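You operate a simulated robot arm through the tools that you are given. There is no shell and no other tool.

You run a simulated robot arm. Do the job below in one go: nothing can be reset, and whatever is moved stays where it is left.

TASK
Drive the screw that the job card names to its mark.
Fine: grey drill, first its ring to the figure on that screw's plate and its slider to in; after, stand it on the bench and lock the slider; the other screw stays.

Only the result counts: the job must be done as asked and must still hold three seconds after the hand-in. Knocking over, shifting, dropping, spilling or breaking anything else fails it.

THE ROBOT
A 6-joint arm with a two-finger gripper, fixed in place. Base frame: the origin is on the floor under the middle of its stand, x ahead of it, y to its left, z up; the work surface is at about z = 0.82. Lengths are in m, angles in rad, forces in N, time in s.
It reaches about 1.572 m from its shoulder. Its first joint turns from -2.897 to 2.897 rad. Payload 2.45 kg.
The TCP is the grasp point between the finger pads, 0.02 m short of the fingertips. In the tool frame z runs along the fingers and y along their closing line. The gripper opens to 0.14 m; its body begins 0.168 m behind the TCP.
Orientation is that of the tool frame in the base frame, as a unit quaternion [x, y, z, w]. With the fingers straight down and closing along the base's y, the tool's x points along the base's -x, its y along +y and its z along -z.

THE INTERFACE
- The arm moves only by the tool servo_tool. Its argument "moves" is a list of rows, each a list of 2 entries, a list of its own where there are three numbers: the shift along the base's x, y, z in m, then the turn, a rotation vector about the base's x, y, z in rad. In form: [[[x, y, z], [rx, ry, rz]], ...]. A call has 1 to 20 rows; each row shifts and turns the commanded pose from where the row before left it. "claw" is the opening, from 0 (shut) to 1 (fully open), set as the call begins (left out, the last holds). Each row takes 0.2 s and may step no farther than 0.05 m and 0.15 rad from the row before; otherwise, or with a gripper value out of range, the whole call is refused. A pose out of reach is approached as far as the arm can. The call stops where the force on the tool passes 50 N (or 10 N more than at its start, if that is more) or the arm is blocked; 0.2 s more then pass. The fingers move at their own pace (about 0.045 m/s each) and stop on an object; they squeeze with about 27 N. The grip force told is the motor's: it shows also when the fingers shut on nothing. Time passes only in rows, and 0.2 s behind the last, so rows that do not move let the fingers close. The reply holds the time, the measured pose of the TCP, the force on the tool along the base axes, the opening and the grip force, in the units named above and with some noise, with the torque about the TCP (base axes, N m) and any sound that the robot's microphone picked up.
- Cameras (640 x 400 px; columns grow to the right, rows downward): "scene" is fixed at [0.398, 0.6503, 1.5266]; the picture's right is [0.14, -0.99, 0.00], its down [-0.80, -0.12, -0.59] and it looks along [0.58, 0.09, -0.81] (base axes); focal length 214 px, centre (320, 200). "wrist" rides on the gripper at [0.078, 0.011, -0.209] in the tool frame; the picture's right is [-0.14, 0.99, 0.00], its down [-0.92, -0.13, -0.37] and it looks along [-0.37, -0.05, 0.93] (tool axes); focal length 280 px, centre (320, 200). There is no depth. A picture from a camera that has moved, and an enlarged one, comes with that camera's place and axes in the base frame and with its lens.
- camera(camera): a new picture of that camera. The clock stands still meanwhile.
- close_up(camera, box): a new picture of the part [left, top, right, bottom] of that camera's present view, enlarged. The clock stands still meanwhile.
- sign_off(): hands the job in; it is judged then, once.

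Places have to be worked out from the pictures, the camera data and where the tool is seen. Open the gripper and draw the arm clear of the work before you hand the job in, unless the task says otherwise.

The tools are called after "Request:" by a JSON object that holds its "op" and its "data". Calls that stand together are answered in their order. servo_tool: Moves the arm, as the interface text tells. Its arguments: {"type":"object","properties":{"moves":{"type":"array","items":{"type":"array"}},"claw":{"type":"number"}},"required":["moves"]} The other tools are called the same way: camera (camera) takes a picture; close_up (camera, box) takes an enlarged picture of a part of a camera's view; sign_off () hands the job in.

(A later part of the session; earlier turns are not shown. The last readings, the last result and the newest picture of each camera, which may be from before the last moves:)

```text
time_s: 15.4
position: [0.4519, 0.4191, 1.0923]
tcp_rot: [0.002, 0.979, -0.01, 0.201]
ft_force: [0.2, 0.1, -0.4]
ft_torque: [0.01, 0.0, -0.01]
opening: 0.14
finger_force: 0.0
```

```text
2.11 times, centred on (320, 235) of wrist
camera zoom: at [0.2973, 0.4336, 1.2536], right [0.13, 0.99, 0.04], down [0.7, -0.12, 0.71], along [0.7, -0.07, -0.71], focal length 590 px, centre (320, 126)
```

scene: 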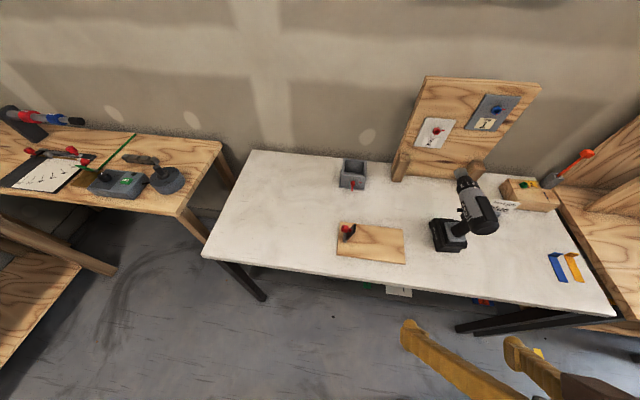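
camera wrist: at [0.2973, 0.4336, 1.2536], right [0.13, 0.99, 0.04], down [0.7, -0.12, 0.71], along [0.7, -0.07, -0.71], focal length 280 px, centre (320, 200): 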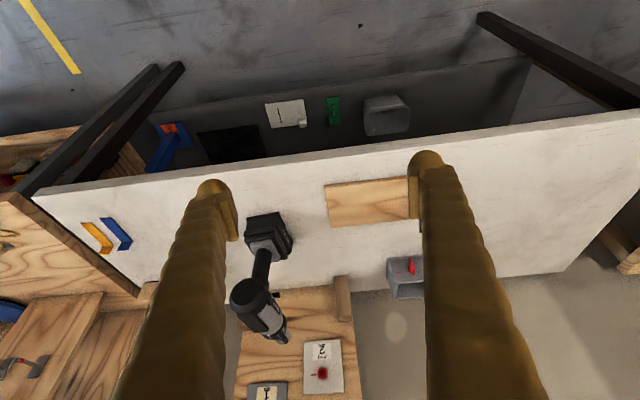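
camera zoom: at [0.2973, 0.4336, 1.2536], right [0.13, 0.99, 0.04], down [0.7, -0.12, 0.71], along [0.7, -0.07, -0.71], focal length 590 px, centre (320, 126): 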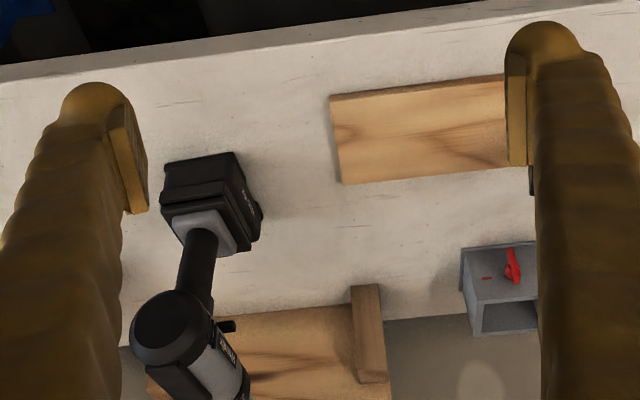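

Plan for the ring: pinch its tab, which sits about 45° to the left of top near (0.857, 0.30, 1.055), and rotate 60° about the drill axis. I'll move to a pre-grasp pose in line with the tab and look.

Request:
{"op": "servo_tool", "data": {"moves": [[[0.03, 0, 0.04], [0, 0.135, 0]], [[0.03, 0, 0.04], [0, 0.135, 0]], [[0.03, 0, 0.04], [0, 0.135, 0]], [[0.0394, -0.0024, -0.0078], [-0.0981, 0, 0]], [[0.0394, -0.0024, -0.0078], [-0.0981, 0, 0]], [[0.0394, -0.0024, -0.0078], [-0.0981, 0, 0]], [[0.0394, -0.0024, -0.0078], [-0.0981, 0, 0]], [[0.0394, -0.0024, -0.0078], [-0.0981, 0, 0]], [[0.0394, -0.0024, -0.0078], [-0.0981, 0, 0]], [[0.0394, -0.0024, -0.0078], [-0.0981, 0, 0]], [[0.0394, -0.0024, -0.0078], [-0.0981, 0, 0]]]}}

Request:
{"op": "camera", "data": {"camera": "wrist"}}

Request:
{"op": "camera", "data": {"camera": "scene"}}

```text
time_s: 17.8
position: [0.8597, 0.4021, 1.154]
tcp_rot: [0.001, 0.92, -0.392, 0.001]
ft_force: [-0.5, -0.3, 0.9]
ft_torque: [0.17, -0.05, 0.03]
opening: 0.14
finger_force: 0.1
```

```text
taken
camera wrist: at [0.7819, 0.5595, 1.2895], right [0.14, 0.69, -0.71], down [0.92, 0.18, 0.35], along [0.37, -0.71, -0.61], focal length 280 px, centre (320, 200)
```

wrist: 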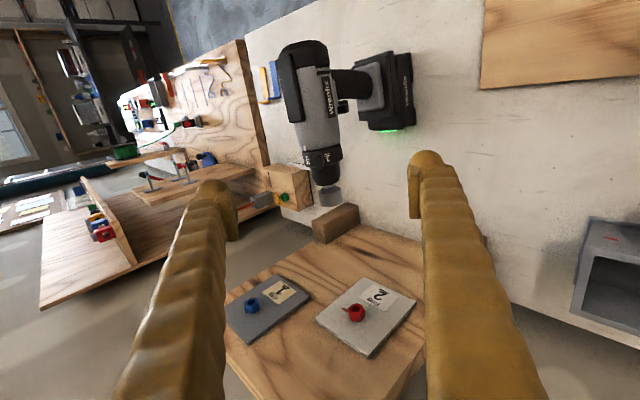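

```text
taken
```

scene: 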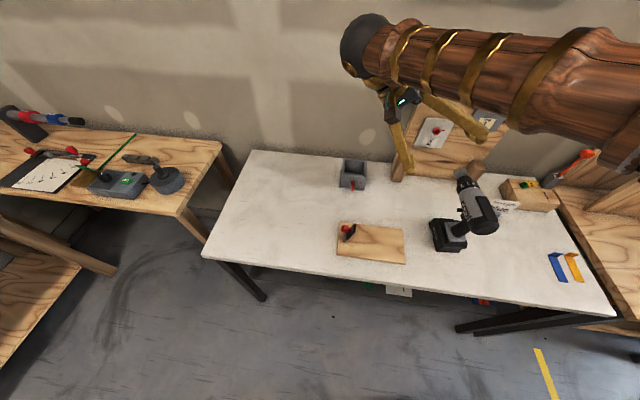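

I'll zoom in on the ring and tab from along the approach line.

Request:
{"op": "close_up", "data": {"camera": "wrist", "box": [270, 30, 420, 215]}}

Request:
{"op": "close_up", "data": {"camera": "wrist", "box": [290, 130, 360, 210]}}

Request:
{"op": "close_up", "data": {"camera": "scene", "box": [340, 50, 540, 230]}}

```text
2.16 times, centred on (345, 122) of wrist
camera zoom: at [0.7819, 0.5595, 1.2895], right [0.14, 0.69, -0.71], down [0.92, 0.18, 0.35], along [0.37, -0.71, -0.61], focal length 606 px, centre (266, 368)
```

zoom: 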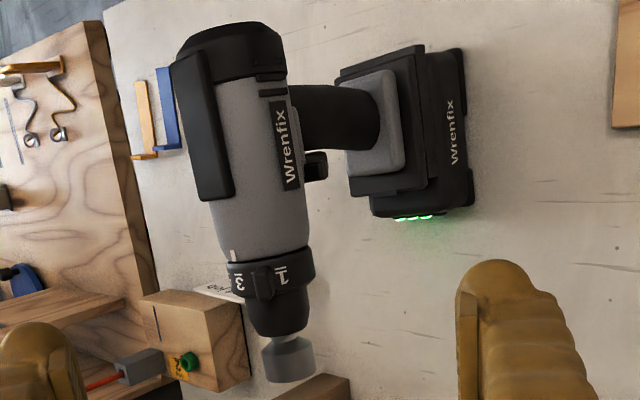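

```text
5.00 times, centred on (325, 170) of wrist
camera zoom: at [0.7819, 0.5595, 1.2895], right [0.14, 0.69, -0.71], down [0.92, 0.18, 0.35], along [0.37, -0.71, -0.61], focal length 1402 px, centre (295, 350)
```

zoom: 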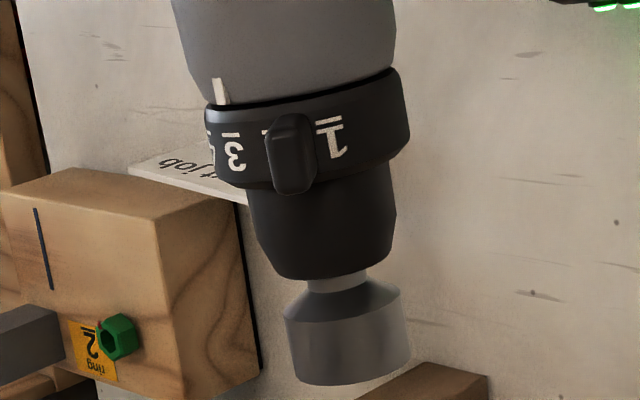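

```text
2.22 times, centred on (440, 140) of scene
camera zoom: at [0.398, 0.6503, 1.5266], right [0.14, -0.99, 0.0], down [-0.8, -0.12, -0.59], along [0.58, 0.09, -0.81], focal length 477 px, centre (53, 333)
```

zoom: 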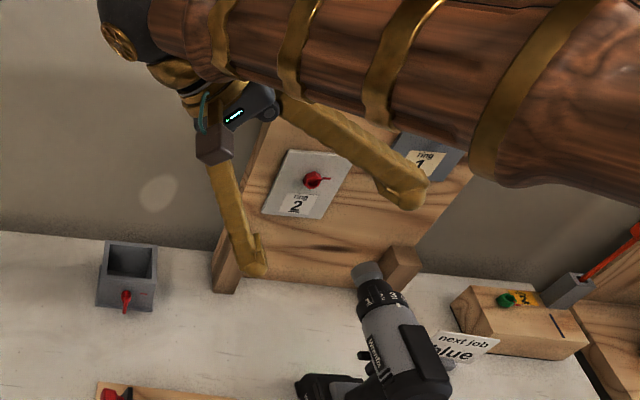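

The tool axis is well lined up with the tab (about 45°, x≈0.866). I'll close the fingers to about 5 cm and advance along the tool axis to about 10 cm from the drill axis, then check.

Request:
{"op": "servo_tool", "data": {"moves": [[[0, 0, 0], [0, 0, 0]], [[0, 0, 0], [0, 0, 0]], [[0, 0, 0], [0, 0, 0]], [[0.002, -0.022, -0.0212], [0, 0, 0]], [[0.002, -0.022, -0.0212], [0, 0, 0]], [[0.002, -0.022, -0.0212], [0, 0, 0]]], "claw": 0.357}}

Request:
{"op": "close_up", "data": {"camera": "wrist", "box": [220, 90, 420, 240]}}

Request:
{"op": "close_up", "data": {"camera": "scene", "box": [400, 90, 520, 210]}}

```text
time_s: 19.2
position: [0.8633, 0.3349, 1.0867]
tcp_rot: [0.0, 0.92, -0.393, 0.001]
ft_force: [0.4, 0.5, 0.4]
ft_torque: [0.05, -0.02, -0.01]
opening: 0.0499
finger_force: 0.0
```

```text
2.67 times, centred on (320, 165) of wrist
camera zoom: at [0.7848, 0.4926, 1.2235], right [0.14, 0.69, -0.71], down [0.92, 0.18, 0.35], along [0.37, -0.71, -0.61], focal length 748 px, centre (320, 293)
```

zoom: 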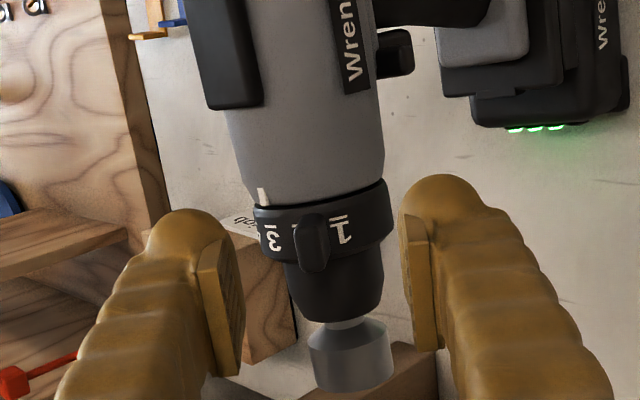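

```text
3.33 times, centred on (460, 150) of scene
camera zoom: at [0.398, 0.6503, 1.5266], right [0.14, -0.99, 0.0], down [-0.8, -0.12, -0.59], along [0.58, 0.09, -0.81], focal length 715 px, centre (-147, 367)
```

zoom: 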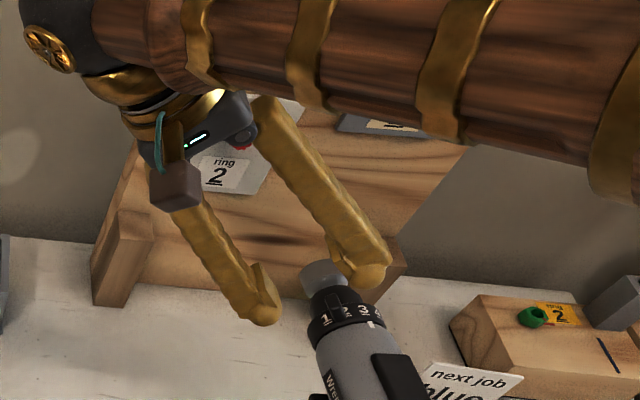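

The tab sits about 3 mm off the finger centreline. I'll correct that and advance to straddle it.

Request:
{"op": "servo_tool", "data": {"moves": [[[0.0018, -0.0099, -0.0079], [0, 0, 0]], [[0.0017, -0.0099, -0.0079], [0, 0, 0]], [[0, -0.0099, -0.008], [0, 0, 0]]]}}

Request:
{"op": "close_up", "data": {"camera": "wrist", "box": [240, 120, 400, 240]}}

Request:
{"op": "close_up", "data": {"camera": "scene", "box": [430, 130, 510, 200]}}

```text
time_s: 20.0
position: [0.8676, 0.3027, 1.063]
tcp_rot: [0.0, 0.92, -0.392, 0.001]
ft_force: [0.5, 0.4, -0.6]
ft_torque: [0.02, 0.02, -0.03]
opening: 0.0498
finger_force: 0.0
```

```text
3.33 times, centred on (320, 180) of wrist
camera zoom: at [0.7888, 0.4617, 1.1994], right [0.14, 0.69, -0.71], down [0.92, 0.18, 0.35], along [0.37, -0.71, -0.61], focal length 935 px, centre (320, 267)
```

zoom: 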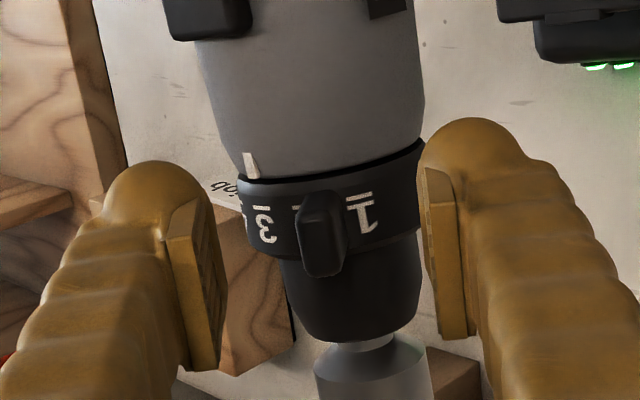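

```text
5.71 times, centred on (470, 165) of scene
camera zoom: at [0.398, 0.6503, 1.5266], right [0.14, -0.99, 0.0], down [-0.8, -0.12, -0.59], along [0.58, 0.09, -0.81], focal length 1226 px, centre (-537, 400)
```

zoom: 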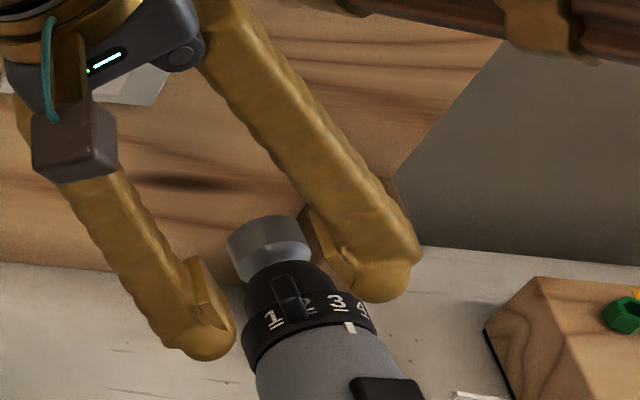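

The tab is centred between the pads. I'll advance 3 mm more and close on it, checking that the fingers stop at the tab's thickness (about 11 mm).

Request:
{"op": "servo_tool", "data": {"moves": [[[0, -0.0022, -0.0021], [0, 0, 0]]]}}

Request:
{"op": "servo_tool", "data": {"moves": [[[0, 0, 0], [0, 0, 0]], [[0, 0, 0], [0, 0, 0]], [[0, 0, 0], [0, 0, 0]], [[0, 0, 0], [0, 0, 0]]], "claw": 0.0}}

Request:
{"op": "close_up", "data": {"camera": "wrist", "box": [240, 120, 400, 240]}}

Request:
{"op": "close_up", "data": {"camera": "scene", "box": [430, 130, 510, 250]}}

```text
time_s: 20.4
position: [0.8669, 0.3019, 1.0603]
tcp_rot: [0.0, 0.92, -0.393, 0.0]
ft_force: [0.0, 0.6, -0.5]
ft_torque: [-0.02, 0.01, 0.01]
opening: 0.0502
finger_force: 0.0
```

```text
time_s: 21.4
position: [0.8654, 0.3032, 1.0614]
tcp_rot: [-0.001, 0.92, -0.392, 0.0]
ft_force: [-0.4, 0.5, -0.6]
ft_torque: [0.05, 0.42, 0.19]
opening: 0.01
finger_force: 27.2
```

```text
3.33 times, centred on (320, 180) of wrist
camera zoom: at [0.7886, 0.4596, 1.1977], right [0.14, 0.69, -0.71], down [0.92, 0.18, 0.35], along [0.37, -0.71, -0.61], focal length 935 px, centre (320, 267)
```

zoom: 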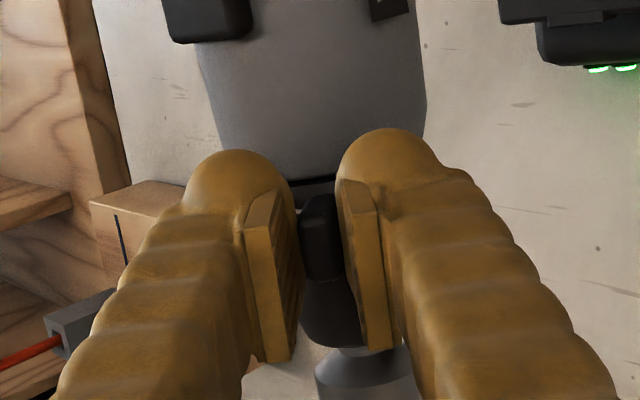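

```text
3.33 times, centred on (470, 190) of scene
camera zoom: at [0.398, 0.6503, 1.5266], right [0.14, -0.99, 0.0], down [-0.8, -0.12, -0.59], along [0.58, 0.09, -0.81], focal length 715 px, centre (-180, 233)
```

zoom: 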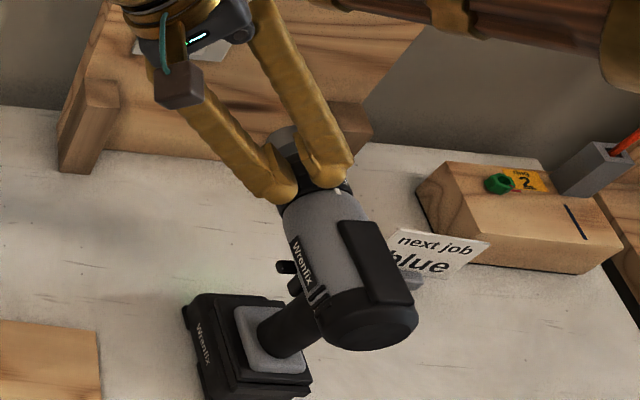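

The tab is pinched (10 mm opening, 27 N). Now I'll rotate about the drill axis, the first 30° (one notch), moving the TCP along the arc.

Request:
{"op": "servo_tool", "data": {"moves": [[[0.0003, -0.0044, 0.0039], [0.1044, 0.0078, 0]], [[0.0004, -0.0048, 0.0034], [0.1044, 0.0078, 0]], [[0.0004, -0.0051, 0.0029], [0.1044, 0.0078, 0]], [[0.0004, -0.0054, 0.0023], [0.1044, 0.0078, 0]], [[0.0004, -0.0056, 0.0017], [0.1044, 0.0078, 0]]]}}

Request:
{"op": "close_up", "data": {"camera": "wrist", "box": [200, 100, 440, 260]}}

Request:
{"op": "close_up", "data": {"camera": "scene", "box": [420, 140, 520, 270]}}

```text
time_s: 22.6
position: [0.8687, 0.277, 1.075]
tcp_rot: [-0.008, 0.99, -0.141, -0.017]
ft_force: [1.8, -1.4, 0.1]
ft_torque: [-0.05, 0.09, 0.2]
opening: 0.0091
finger_force: 27.3
```

```text
2.50 times, centred on (320, 180) of wrist
camera zoom: at [0.7972, 0.3446, 1.2751], right [0.12, 0.95, -0.28], down [0.93, -0.01, 0.36], along [0.34, -0.3, -0.89], focal length 701 px, centre (320, 250)
```

zoom: 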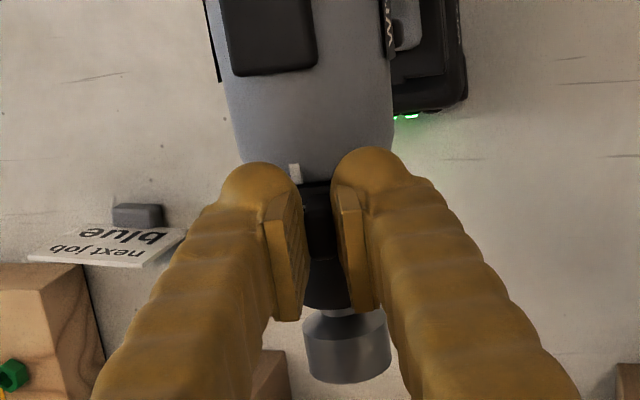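

```text
3.08 times, centred on (470, 205) of scene
camera zoom: at [0.398, 0.6503, 1.5266], right [0.14, -0.99, 0.0], down [-0.8, -0.12, -0.59], along [0.58, 0.09, -0.81], focal length 660 px, centre (-142, 185)
```

zoom: 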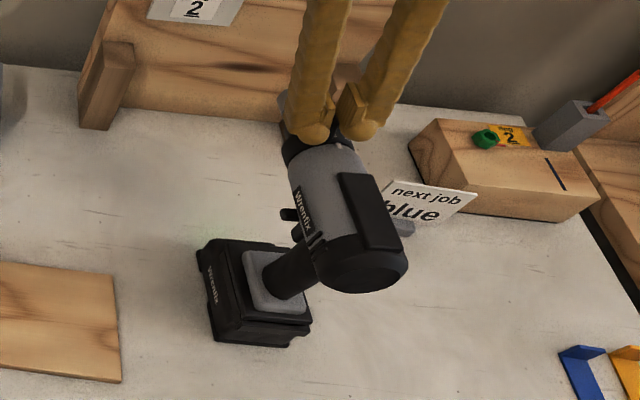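

Forces stay small and the drill stands still. I'll continue with the remaining 30°.

Request:
{"op": "servo_tool", "data": {"moves": [[[0.0004, -0.0057, 0.0011], [0.1044, 0.0078, 0]], [[0.0004, -0.0058, 0.0005], [0.1044, 0.0078, 0]], [[0.0004, -0.0058, -0.0001], [0.1044, 0.0078, 0]], [[0.0004, -0.0058, -0.0007], [0.1044, 0.0078, 0]], [[0.0005, -0.0057, -0.0013], [0.1044, 0.0078, 0]]]}}

Request:
{"op": "close_up", "data": {"camera": "wrist", "box": [200, 100, 440, 260]}}

Request:
{"op": "close_up", "data": {"camera": "scene", "box": [440, 160, 500, 200]}}

```text
time_s: 23.8
position: [0.8699, 0.2472, 1.0767]
tcp_rot: [-0.015, 0.992, 0.119, -0.034]
ft_force: [3.6, -1.9, 0.3]
ft_torque: [-0.16, -0.3, 0.05]
opening: 0.0092
finger_force: 27.4
```

```text
2.50 times, centred on (320, 180) of wrist
camera zoom: at [0.8068, 0.2056, 1.2861], right [0.12, 0.97, 0.23], down [0.95, -0.18, 0.27], along [0.3, 0.18, -0.94], focal length 701 px, centre (320, 250)
```

zoom: 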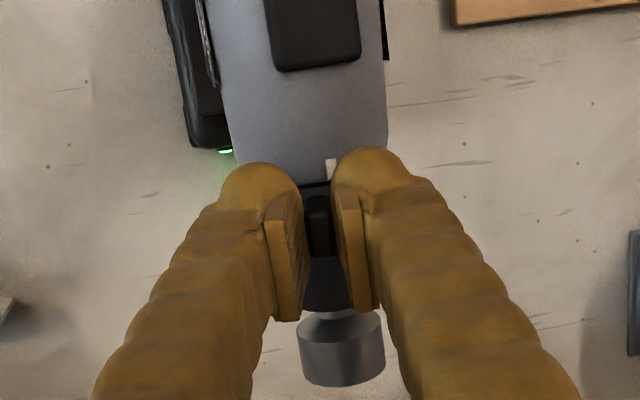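

```text
10.00 times, centred on (470, 180) of scene
camera zoom: at [0.398, 0.6503, 1.5266], right [0.14, -0.99, 0.0], down [-0.8, -0.12, -0.59], along [0.58, 0.09, -0.81], focal length 2145 px, centre (-1180, 400)
```

zoom: 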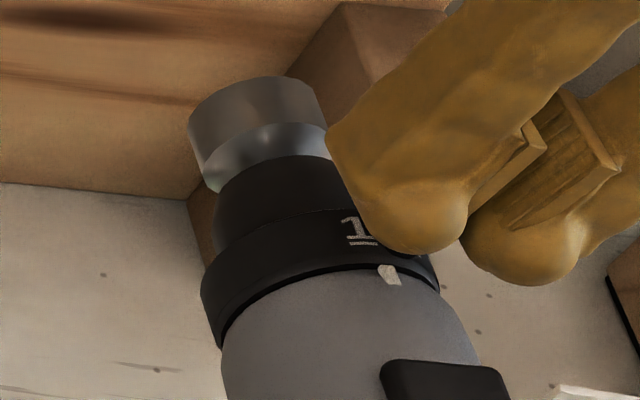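

The "1" is almost at the white mark. I'll zoom to check the alignment before letting go.

Request:
{"op": "close_up", "data": {"camera": "scene", "box": [462, 174, 486, 190]}}

Request:
{"op": "close_up", "data": {"camera": "wrist", "box": [290, 150, 350, 200]}}

```text
16.00 times, centred on (474, 182) of scene
camera zoom: at [0.398, 0.6503, 1.5266], right [0.14, -0.99, 0.0], down [-0.8, -0.12, -0.59], along [0.58, 0.09, -0.81], focal length 3432 px, centre (-2144, 488)
```

zoom: 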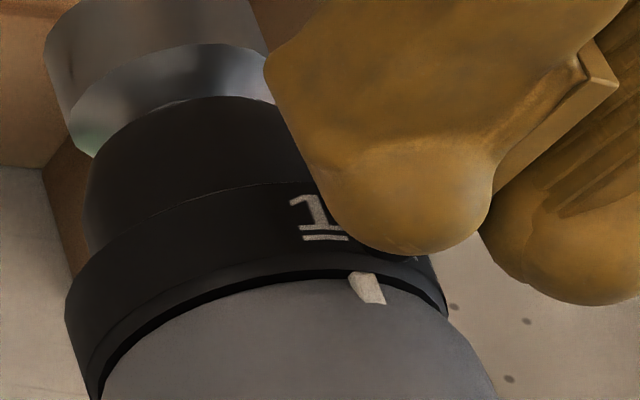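

```text
8.00 times, centred on (320, 175) of wrist
camera zoom: at [0.8068, 0.2056, 1.2861], right [0.12, 0.97, 0.23], down [0.95, -0.18, 0.27], along [0.3, 0.18, -0.94], focal length 2243 px, centre (320, 400)
```

zoom: 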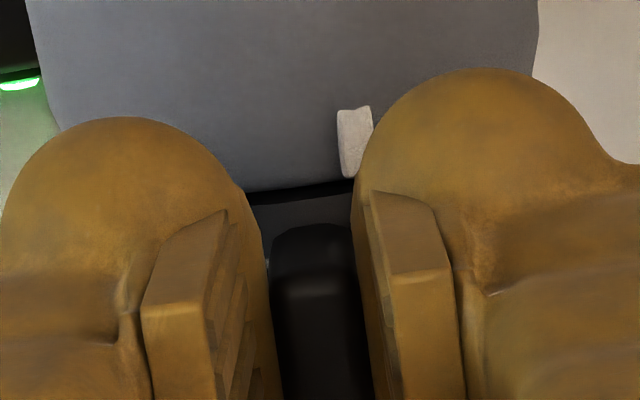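

The "1" is still about 5° short of the mark, so I'll rotate roughly 6° more and check again.

Request:
{"op": "servo_tool", "data": {"moves": [[[0.0004, -0.0057, -0.0019], [0.108, 0.008, 0]], [[0, 0, 0], [0, 0, 0]]]}}

Request:
{"op": "close_up", "data": {"camera": "scene", "box": [462, 174, 486, 190]}}

```text
time_s: 24.4
position: [0.87, 0.2413, 1.0746]
tcp_rot: [-0.016, 0.984, 0.172, -0.037]
ft_force: [7.6, -4.2, 7.2]
ft_torque: [-0.04, -0.23, 0.05]
opening: 0.0089
finger_force: 26.6
```

```text
16.00 times, centred on (474, 182) of scene
camera zoom: at [0.398, 0.6503, 1.5266], right [0.14, -0.99, 0.0], down [-0.8, -0.12, -0.59], along [0.58, 0.09, -0.81], focal length 3432 px, centre (-2144, 488)
```

zoom: 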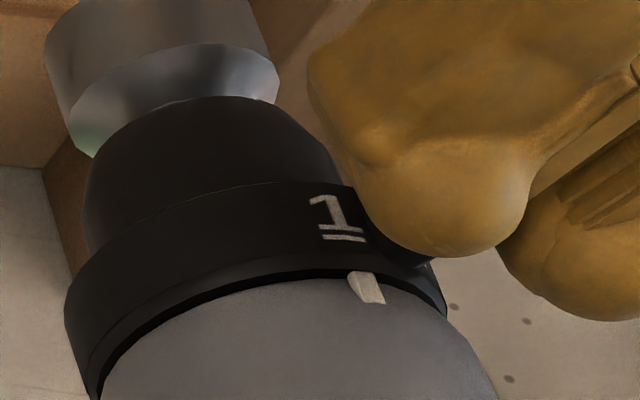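

The "1" is now lined up with the mark. I'll release the tab, hold, then withdraw straight back along the tool axis.

Request:
{"op": "servo_tool", "data": {"moves": [[[0, 0, 0], [0, 0, 0]], [[0, 0, 0], [0, 0, 0]], [[0, 0, 0], [0, 0, 0]]], "claw": 0.357}}

Request:
{"op": "servo_tool", "data": {"moves": [[[0, -0.0068, 0.0188], [0, 0, 0]], [[0, -0.0068, 0.0188], [0, 0, 0]], [[0, -0.0136, 0.0376], [0, 0, 0]], [[0, -0.0136, 0.0376], [0, 0, 0]]]}}

Request:
{"op": "close_up", "data": {"camera": "scene", "box": [455, 168, 491, 194]}}

Request:
{"op": "camera", "data": {"camera": "wrist"}}

Request:
{"op": "camera", "data": {"camera": "scene"}}

```text
time_s: 25.2
position: [0.8694, 0.2423, 1.0736]
tcp_rot: [-0.017, 0.984, 0.172, -0.038]
ft_force: [-0.4, 0.0, -0.3]
ft_torque: [0.03, 0.03, 0.02]
opening: 0.0499
finger_force: 0.2
```

```text
time_s: 26.2
position: [0.8668, 0.2025, 1.1874]
tcp_rot: [-0.016, 0.984, 0.172, -0.037]
ft_force: [-1.1, -0.6, -0.6]
ft_torque: [0.0, -0.01, -0.01]
opening: 0.0499
finger_force: 0.0
```

```text
15.38 times, centred on (473, 181) of scene
camera zoom: at [0.398, 0.6503, 1.5266], right [0.14, -0.99, 0.0], down [-0.8, -0.12, -0.59], along [0.58, 0.09, -0.81], focal length 3300 px, centre (-2034, 492)
```

zoom: 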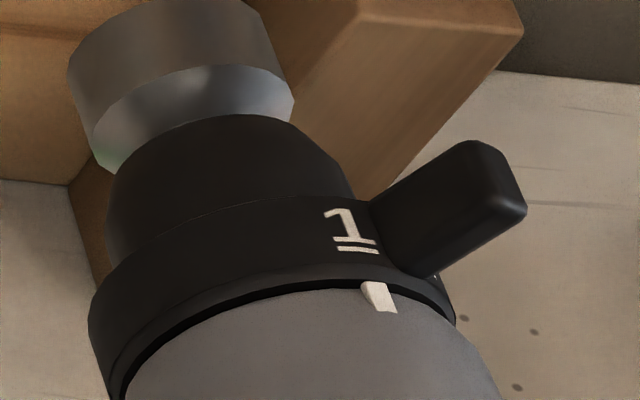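

```text
taken
camera wrist: at [0.8051, 0.1386, 1.3926], right [0.12, 0.94, 0.33], down [0.95, -0.2, 0.24], along [0.29, 0.28, -0.91], focal length 280 px, centre (320, 200)
```

wrist: 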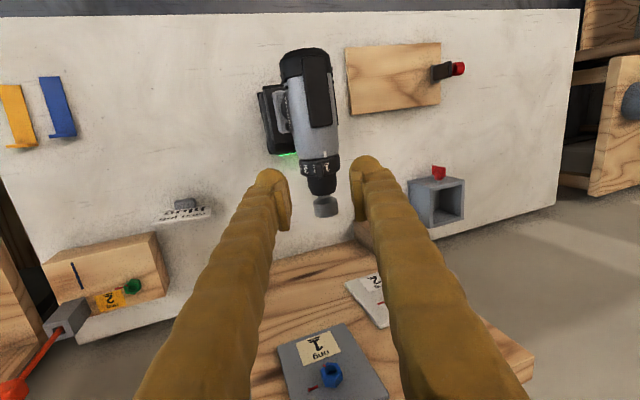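

```text
taken
```

scene: 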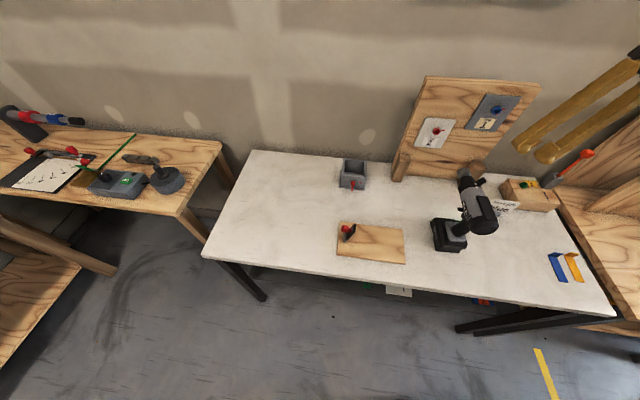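

The ring reads 1 exactly at the mark. I'll check whether the drill moved by retaking the same scene zoom as before, and take a top view.

Request:
{"op": "close_up", "data": {"camera": "scene", "box": [430, 170, 510, 230]}}

Request:
{"op": "close_up", "data": {"camera": "wrist", "box": [240, 40, 360, 220]}}

```text
6.67 times, centred on (470, 200) of scene
camera zoom: at [0.398, 0.6503, 1.5266], right [0.14, -0.99, 0.0], down [-0.8, -0.12, -0.59], along [0.58, 0.09, -0.81], focal length 1430 px, centre (-680, 200)
```

zoom: 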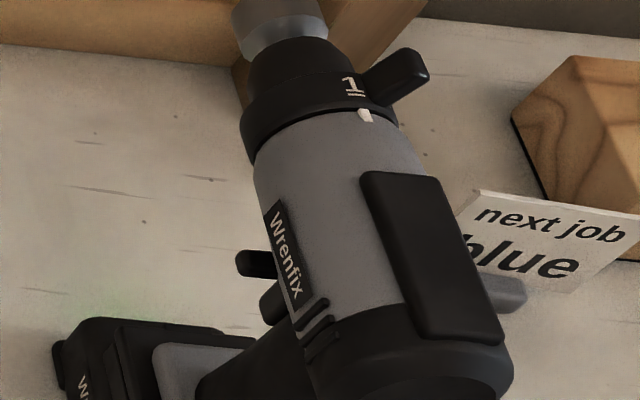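

```text
2.22 times, centred on (300, 130) of wrist
camera zoom: at [0.8051, 0.1386, 1.3926], right [0.12, 0.94, 0.33], down [0.95, -0.2, 0.24], along [0.29, 0.28, -0.91], focal length 623 px, centre (364, 356)
```

zoom: 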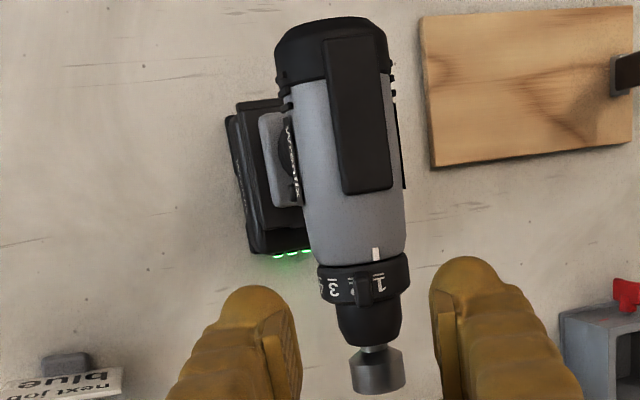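

The ring operation turned the drill slightly: it now points almost straight along +x, with axis y≈0.2585 and z≈1.021. To push the slider from right to left (forward, "in") without tipping the drill, I'll pinch the body with the gripper rolled 0.45 rad so the right fingertip presses the slider's right end. First I'll move to the pre-grasp pose.

Request:
{"op": "servo_tool", "data": {"moves": [[[-0.0254, 0.00275, -0.0342], [0.0518, -0.0325, -0.0238]], [[-0.0254, 0.00275, -0.0342], [0.0518, -0.0325, -0.0238]], [[0, 0, 0], [0, 0, 0]], [[0, 0, 0], [0, 0, 0]]], "claw": 0.79}}

Request:
{"op": "camera", "data": {"camera": "wrist"}}

Request:
{"op": "close_up", "data": {"camera": "scene", "box": [420, 90, 560, 240]}}

```text
time_s: 27.2
position: [0.8168, 0.2099, 1.1182]
tcp_rot: [-0.001, 0.975, 0.224, 0.0]
ft_force: [0.8, 0.1, 0.6]
ft_torque: [0.0, 0.0, 0.0]
opening: 0.1107
finger_force: 0.0
```

```text
taken
camera wrist: at [0.7391, 0.1279, 1.3116], right [0.14, 0.89, 0.43], down [0.92, -0.27, 0.28], along [0.36, 0.36, -0.86], focal length 280 px, centre (320, 200)
```

wrist: 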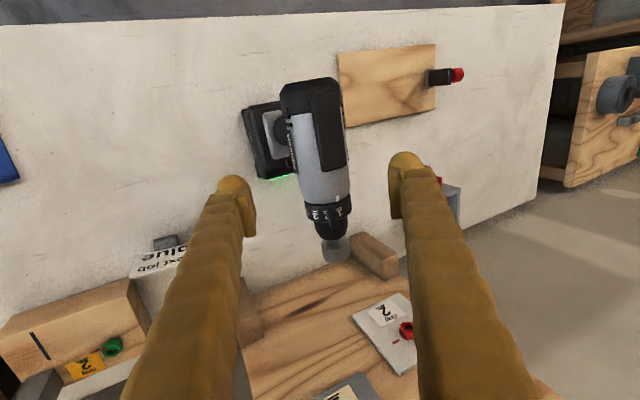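

```text
2.67 times, centred on (490, 165) of scene
camera zoom: at [0.398, 0.6503, 1.5266], right [0.14, -0.99, 0.0], down [-0.8, -0.12, -0.59], along [0.58, 0.09, -0.81], focal length 572 px, centre (-133, 293)
```

zoom: 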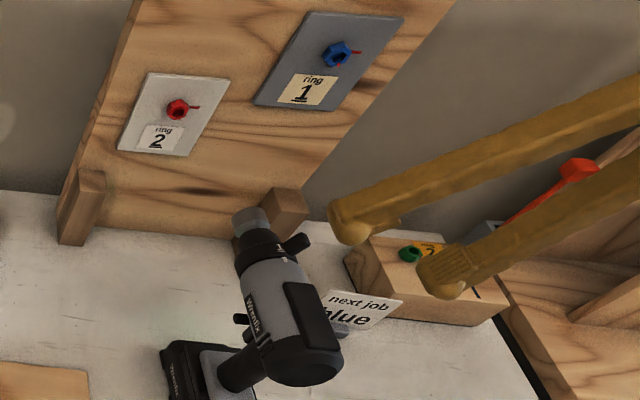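

I'll zoom on the wrist view to check the alignment with the body and the slider before advancing.

Request:
{"op": "close_up", "data": {"camera": "wrist", "box": [240, 70, 400, 260]}}

Request:
{"op": "close_up", "data": {"camera": "wrist", "box": [270, 100, 340, 190]}}

```text
2.11 times, centred on (320, 165) of wrist
camera zoom: at [0.7391, 0.1279, 1.3116], right [0.14, 0.89, 0.43], down [0.92, -0.27, 0.28], along [0.36, 0.36, -0.86], focal length 590 px, centre (320, 274)
```

zoom: 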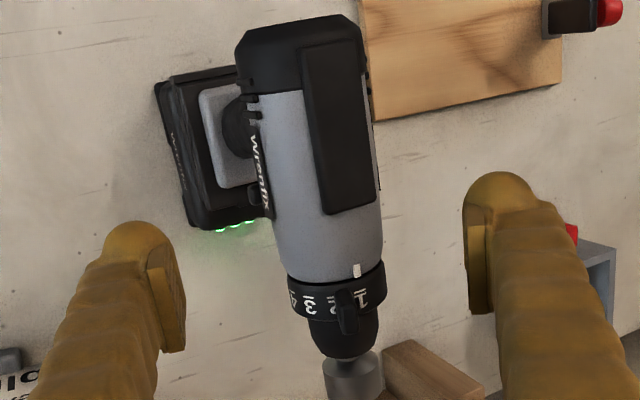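

```text
4.44 times, centred on (305, 145) of wrist
camera zoom: at [0.7391, 0.1279, 1.3116], right [0.14, 0.89, 0.43], down [0.92, -0.27, 0.28], along [0.36, 0.36, -0.86], focal length 1246 px, centre (387, 444)
```

zoom: 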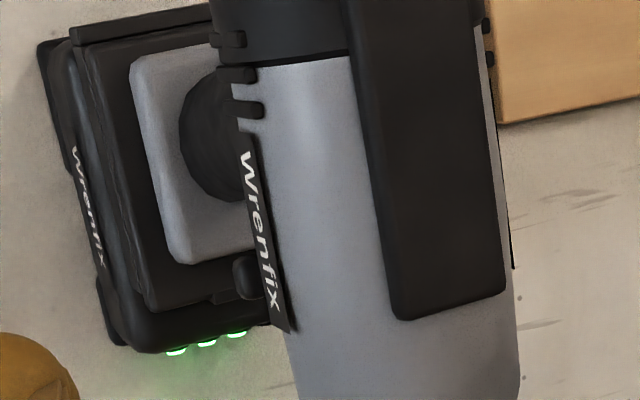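

The nub's right end is visible at about (0.817, 0.229, 0.989), right in the finger plane. I'll advance along the tool axis with the fingers open.

Request:
{"op": "servo_tool", "data": {"moves": [[[0, 0.0125, -0.0269], [0, 0, 0]], [[0, 0.0125, -0.0269], [0, 0, 0]], [[0, 0.0125, -0.0269], [0, 0, 0]], [[0, 0.0125, -0.0268], [0, 0, 0]]]}}

Request:
{"op": "close_up", "data": {"camera": "wrist", "box": [220, 80, 420, 240]}}

Request:
{"op": "close_up", "data": {"camera": "scene", "box": [420, 140, 540, 260]}}

```text
time_s: 28.2
position: [0.8201, 0.2552, 1.0115]
tcp_rot: [-0.001, 0.975, 0.224, 0.0]
ft_force: [0.0, 0.2, -1.0]
ft_torque: [-0.02, -0.02, 0.03]
opening: 0.1107
finger_force: 0.0
```

```text
2.50 times, centred on (320, 160) of wrist
camera zoom: at [0.7426, 0.1736, 1.2034], right [0.14, 0.89, 0.43], down [0.92, -0.27, 0.28], along [0.36, 0.36, -0.86], focal length 701 px, centre (320, 300)
```

zoom: 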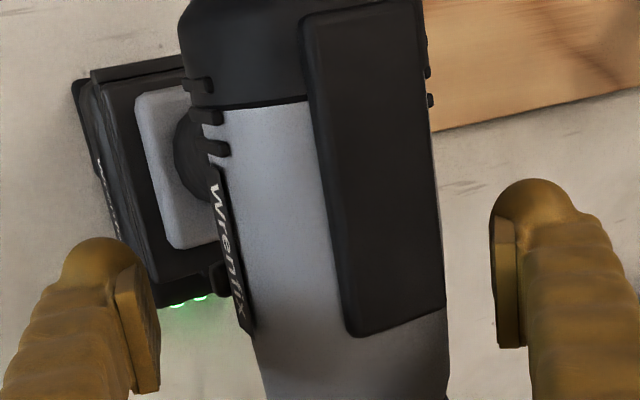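

```text
3.33 times, centred on (480, 200) of scene
camera zoom: at [0.398, 0.6503, 1.5266], right [0.14, -0.99, 0.0], down [-0.8, -0.12, -0.59], along [0.58, 0.09, -0.81], focal length 715 px, centre (-213, 200)
```

zoom: 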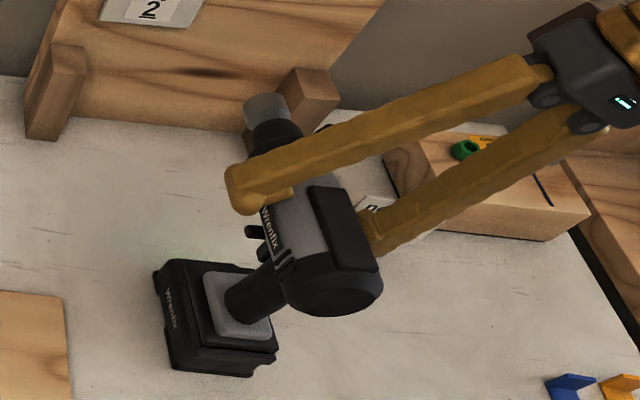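

The TCP ended about 6 mm right of the body's centreline. I'll re-centre before closing so the drill is not pushed sideways.

Request:
{"op": "servo_tool", "data": {"moves": [[[-0.003, 0.0058, 0.0026], [0, 0, 0]], [[0, 0, 0], [0, 0, 0]]]}}

Request:
{"op": "close_up", "data": {"camera": "wrist", "box": [220, 80, 420, 240]}}

```text
time_s: 28.8
position: [0.818, 0.2616, 1.0129]
tcp_rot: [-0.001, 0.975, 0.224, -0.001]
ft_force: [0.1, 0.2, 0.1]
ft_torque: [0.01, 0.0, -0.02]
opening: 0.1107
finger_force: 0.1
```

```text
2.50 times, centred on (320, 160) of wrist
camera zoom: at [0.7395, 0.1795, 1.2059], right [0.14, 0.89, 0.43], down [0.92, -0.27, 0.28], along [0.36, 0.36, -0.86], focal length 701 px, centre (320, 300)
```

zoom: 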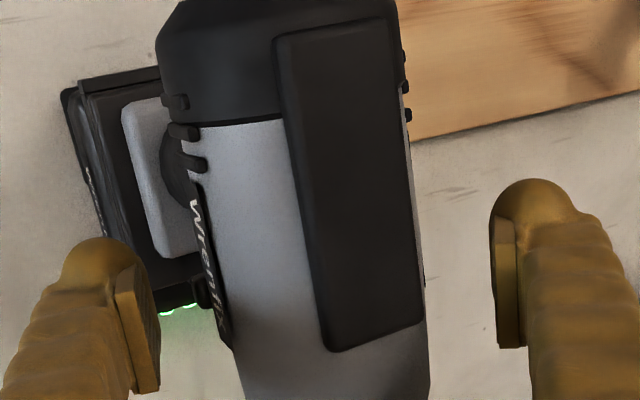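

Centred now, with the body centre and the nub both on the pads. Closing the gripper to pinch.

Request:
{"op": "servo_tool", "data": {"moves": [[[0, 0, 0], [0, 0, 0]], [[0, 0, 0], [0, 0, 0]], [[0, 0, 0], [0, 0, 0]], [[0, 0, 0], [0, 0, 0]], [[0, 0, 0], [0, 0, 0]]], "claw": 0.3}}

Request:
{"op": "close_up", "data": {"camera": "wrist", "box": [220, 80, 420, 240]}}

Request:
{"op": "close_up", "data": {"camera": "scene", "box": [420, 150, 520, 270]}}

Request:
{"op": "close_up", "data": {"camera": "scene", "box": [440, 195, 480, 222]}}

```text
time_s: 30.0
position: [0.816, 0.2613, 1.0132]
tcp_rot: [0.0, 0.975, 0.223, 0.0]
ft_force: [-1.9, -3.4, 13.8]
ft_torque: [-0.62, 0.36, -0.19]
opening: 0.0636
finger_force: 27.4
```

```text
2.50 times, centred on (320, 160) of wrist
camera zoom: at [0.7394, 0.1795, 1.2066], right [0.14, 0.89, 0.43], down [0.92, -0.27, 0.28], along [0.36, 0.36, -0.86], focal length 701 px, centre (320, 300)
```

zoom: 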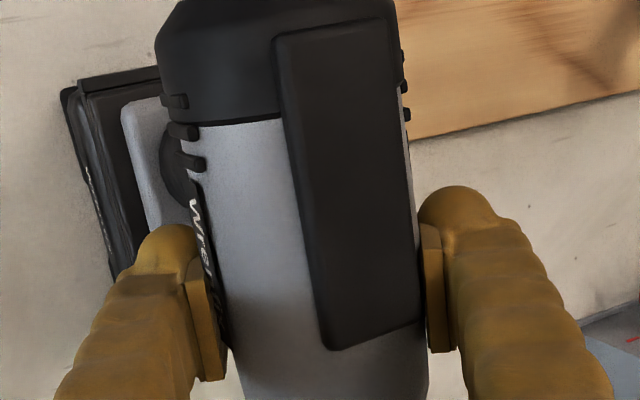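

```text
3.33 times, centred on (470, 210) of scene
camera zoom: at [0.398, 0.6503, 1.5266], right [0.14, -0.99, 0.0], down [-0.8, -0.12, -0.59], along [0.58, 0.09, -0.81], focal length 715 px, centre (-180, 167)
```

zoom: 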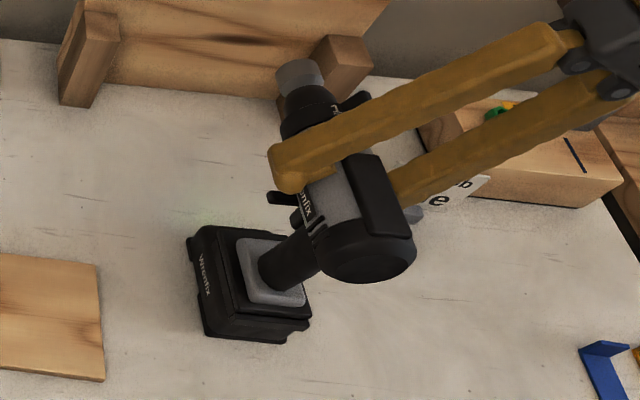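

```text
14.81 times, centred on (460, 208) of scene
camera zoom: at [0.398, 0.6503, 1.5266], right [0.14, -0.99, 0.0], down [-0.8, -0.12, -0.59], along [0.58, 0.09, -0.81], focal length 3177 px, centre (-1754, 74)
```

zoom: 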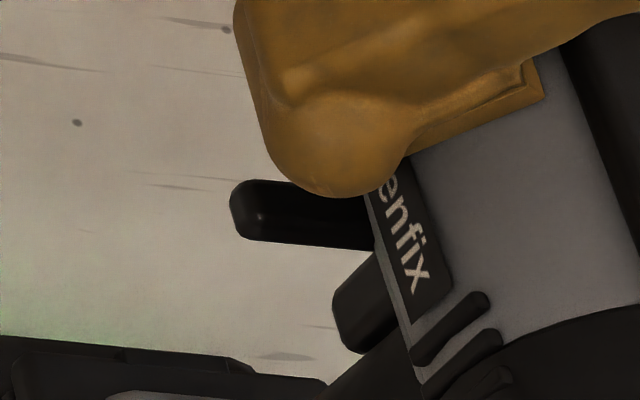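

The slider has moved left: its left end is now at y≈0.303, against 0.291 before. I'll open the fingers and withdraw along the tool axis.

Request:
{"op": "servo_tool", "data": {"moves": [[[0, 0, 0], [0, 0, 0]], [[0, 0, 0], [0, 0, 0]], [[0, 0, 0], [0, 0, 0]], [[0, 0, 0], [0, 0, 0]]], "claw": 0.79}}

Request:
{"op": "servo_tool", "data": {"moves": [[[0, -0.0125, 0.0268], [0, 0, 0]], [[0, -0.0125, 0.0268], [0, 0, 0]], [[0, -0.0175, 0.0376], [0, 0, 0]], [[0, -0.0175, 0.0376], [0, 0, 0]], [[0, -0.0175, 0.0376], [0, 0, 0]]]}}

Request:
{"op": "close_up", "data": {"camera": "scene", "box": [430, 170, 510, 230]}}

Request:
{"op": "close_up", "data": {"camera": "scene", "box": [440, 195, 480, 222]}}

Request:
{"op": "camera", "data": {"camera": "wrist"}}

```text
time_s: 31.0
position: [0.8163, 0.2612, 1.0125]
tcp_rot: [-0.001, 0.975, 0.223, -0.001]
ft_force: [0.2, 0.4, -1.2]
ft_torque: [0.01, 0.01, -0.04]
opening: 0.1107
finger_force: 0.0
```

```text
time_s: 32.2
position: [0.8182, 0.1831, 1.1796]
tcp_rot: [0.0, 0.975, 0.223, -0.001]
ft_force: [0.1, 0.7, -0.1]
ft_torque: [0.01, 0.0, -0.01]
opening: 0.1105
finger_force: 0.0
```

```text
6.67 times, centred on (470, 200) of scene
camera zoom: at [0.398, 0.6503, 1.5266], right [0.14, -0.99, 0.0], down [-0.8, -0.12, -0.59], along [0.58, 0.09, -0.81], focal length 1430 px, centre (-680, 200)
```

zoom: 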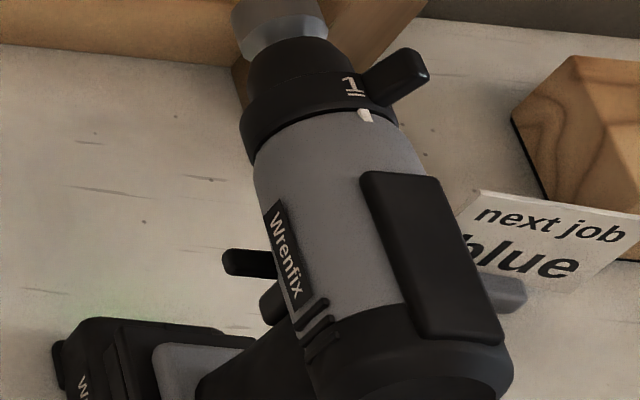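

```text
14.81 times, centred on (460, 208) of scene
camera zoom: at [0.398, 0.6503, 1.5266], right [0.14, -0.99, 0.0], down [-0.8, -0.12, -0.59], along [0.58, 0.09, -0.81], focal length 3177 px, centre (-1754, 74)
```

zoom: 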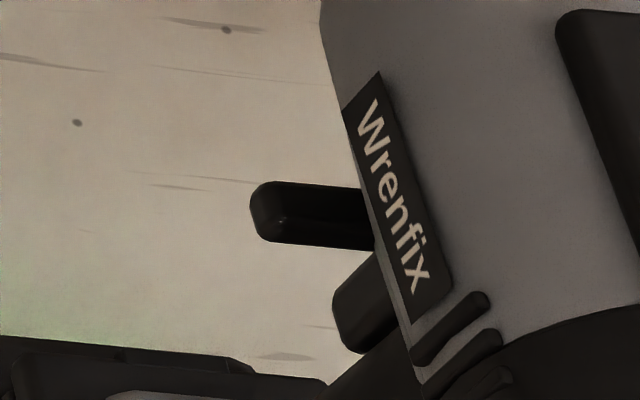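

```text
taken
camera wrist: at [0.7405, 0.1006, 1.373], right [0.14, 0.89, 0.43], down [0.92, -0.27, 0.27], along [0.36, 0.36, -0.86], focal length 280 px, centre (320, 200)
```

wrist: 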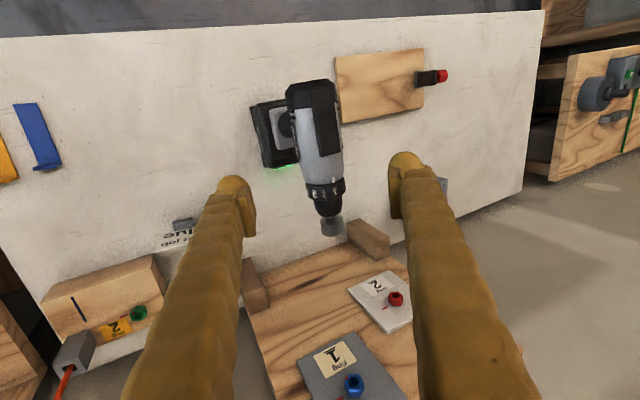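

The slider has snapped into a detent about 6 mm to the left of centre, the ring is still on 1, and the drill has not moved. Now I'll look closely at the blue screw and the board, tilting the camera toward them.

Request:
{"op": "servo_tool", "data": {"moves": [[[0.01, 0.0025, 0.0136], [-0.15, 0, 0]], [[0.01, 0.0025, 0.0136], [-0.15, 0, 0]], [[0.01, 0.0025, 0.0136], [-0.15, 0, 0]], [[0.01, 0.0025, 0.0136], [0, -0.15, 0]], [[0.01, 0.0025, 0.0136], [0, -0.15, 0]], [[0.01, 0.0025, 0.0136], [0, -0.15, 0]], [[0.01, 0.0025, 0.0136], [0, -0.15, 0]]], "claw": 1.0}}

Request:
{"op": "camera", "data": {"camera": "wrist"}}

```text
time_s: 33.8
position: [0.8871, 0.204, 1.2764]
tcp_rot: [0.0, 0.955, 0.001, 0.296]
ft_force: [0.0, -0.1, 0.3]
ft_torque: [0.01, 0.03, -0.01]
opening: 0.1398
finger_force: 0.0
```

```text
taken
camera wrist: at [0.7048, 0.214, 1.4038], right [0.11, 0.99, 0.08], down [0.55, -0.13, 0.82], along [0.83, -0.05, -0.56], focal length 280 px, centre (320, 200)
```

wrist: 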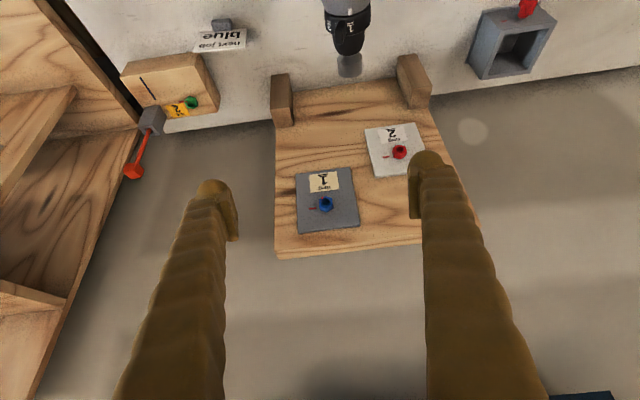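

Request:
{"op": "close_up", "data": {"camera": "wrist", "box": [305, 185, 345, 225]}}

Request:
{"op": "close_up", "data": {"camera": "wrist", "box": [260, 100, 460, 270]}}

Request:
{"op": "close_up", "data": {"camera": "wrist", "box": [380, 135, 420, 170]}}

Request:
{"op": "close_up", "data": {"camera": "scene", "box": [470, 90, 530, 140]}}

```text
10.00 times, centred on (325, 205) of wrist
camera zoom: at [0.7048, 0.214, 1.4038], right [0.11, 0.99, 0.08], down [0.55, -0.13, 0.82], along [0.83, -0.05, -0.56], focal length 2804 px, centre (270, 150)
```

zoom: 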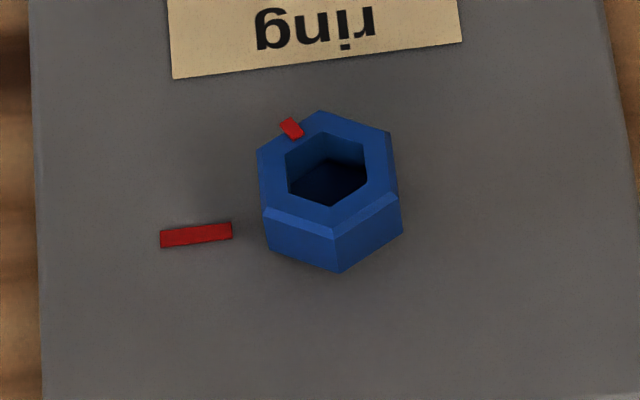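

```text
2.35 times, centred on (360, 185) of wrist
camera zoom: at [0.7048, 0.214, 1.4038], right [0.11, 0.99, 0.08], down [0.55, -0.13, 0.82], along [0.83, -0.05, -0.56], focal length 660 px, centre (226, 235)
```

zoom: 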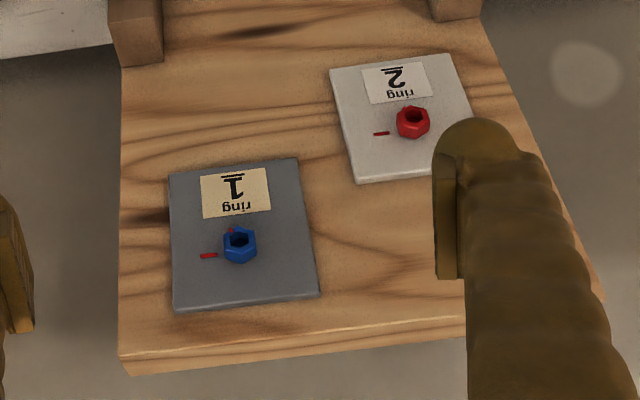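

```text
11.43 times, centred on (400, 152) of wrist
camera zoom: at [0.7048, 0.214, 1.4038], right [0.11, 0.99, 0.08], down [0.55, -0.13, 0.82], along [0.83, -0.05, -0.56], focal length 3204 px, centre (-594, 743)
```

zoom: 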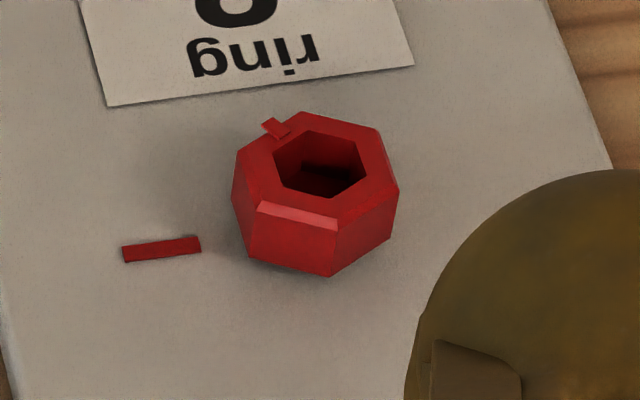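

```text
8.00 times, centred on (500, 115) of scene
camera zoom: at [0.398, 0.6503, 1.5266], right [0.14, -0.99, 0.0], down [-0.8, -0.12, -0.59], along [0.58, 0.09, -0.81], focal length 1716 px, centre (-1120, 880)
```

zoom: 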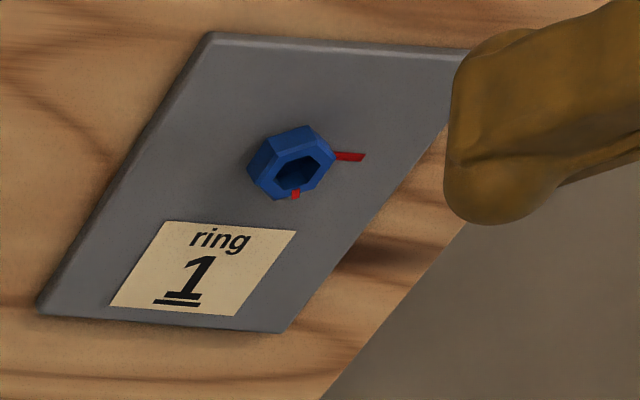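

The screw head's front face is at about (1.078, 0.200, 1.155) and the board faces straight along -x. The socket tip is near (0.954, 0.258, 1.021). I'll grip the handle and trigger from the drill's right side (fingers along +y, closing along x), so first I reorient above the bench.

Request:
{"op": "servo_tool", "data": {"moves": [[[-0.0125, -0.02, 0.01], [0, 0.15, 0]], [[-0.0125, -0.02, 0.01], [0, 0.15, 0]], [[-0.0125, -0.02, 0.01], [0, 0.15, 0]], [[-0.0125, -0.02, 0.01], [0, 0.15, 0]], [[-0.0043, -0.0115, 0], [0, 0, -0.1428]], [[-0.0043, -0.0115, 0], [0, 0, -0.1428]], [[-0.0043, -0.0115, 0], [0, 0, -0.1428]], [[-0.0043, -0.0115, 0], [0, 0, -0.1428]], [[-0.0043, -0.0115, 0], [0, 0, -0.1428]], [[-0.0043, -0.0115, 0], [0, 0, -0.1428]], [[-0.0043, -0.0115, 0], [0, 0, -0.1428]], [[-0.0043, -0.0115, 0], [0, 0, -0.1428]], [[-0.0043, -0.0115, 0], [0, 0, -0.1428]], [[-0.0043, -0.0115, 0], [0, 0, -0.1428]], [[-0.0043, -0.0115, 0], [0, 0, -0.1428]]]}}

Request:
{"op": "camera", "data": {"camera": "wrist"}}

Request:
{"op": "camera", "data": {"camera": "scene"}}

```text
time_s: 37.0
position: [0.7925, -0.0035, 1.3138]
tcp_rot: [0.708, 0.706, 0.0, -0.001]
ft_force: [1.6, 0.0, -0.3]
ft_torque: [0.01, 0.01, -0.02]
opening: 0.1398
finger_force: 0.0
```

```text
taken
camera wrist: at [0.8027, 0.0737, 1.5229], right [0.99, -0.14, 0.0], down [-0.13, -0.92, 0.37], along [-0.05, -0.36, -0.93], focal length 280 px, centre (320, 200)
```

wrist: 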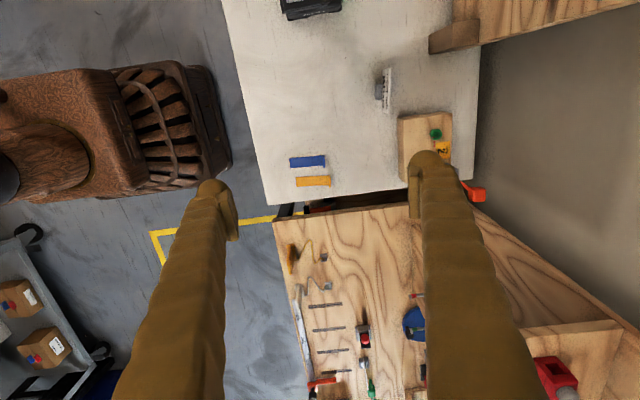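

```text
taken
```

scene: 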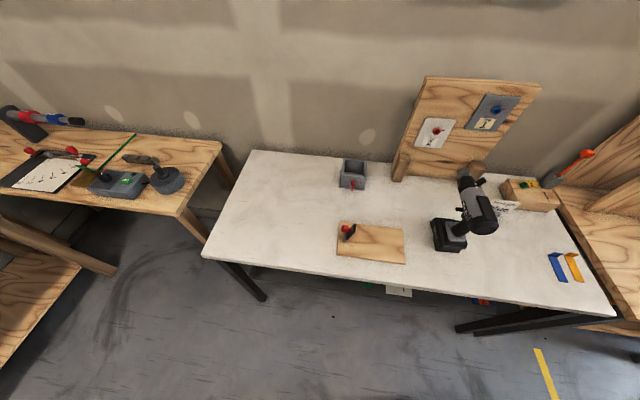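

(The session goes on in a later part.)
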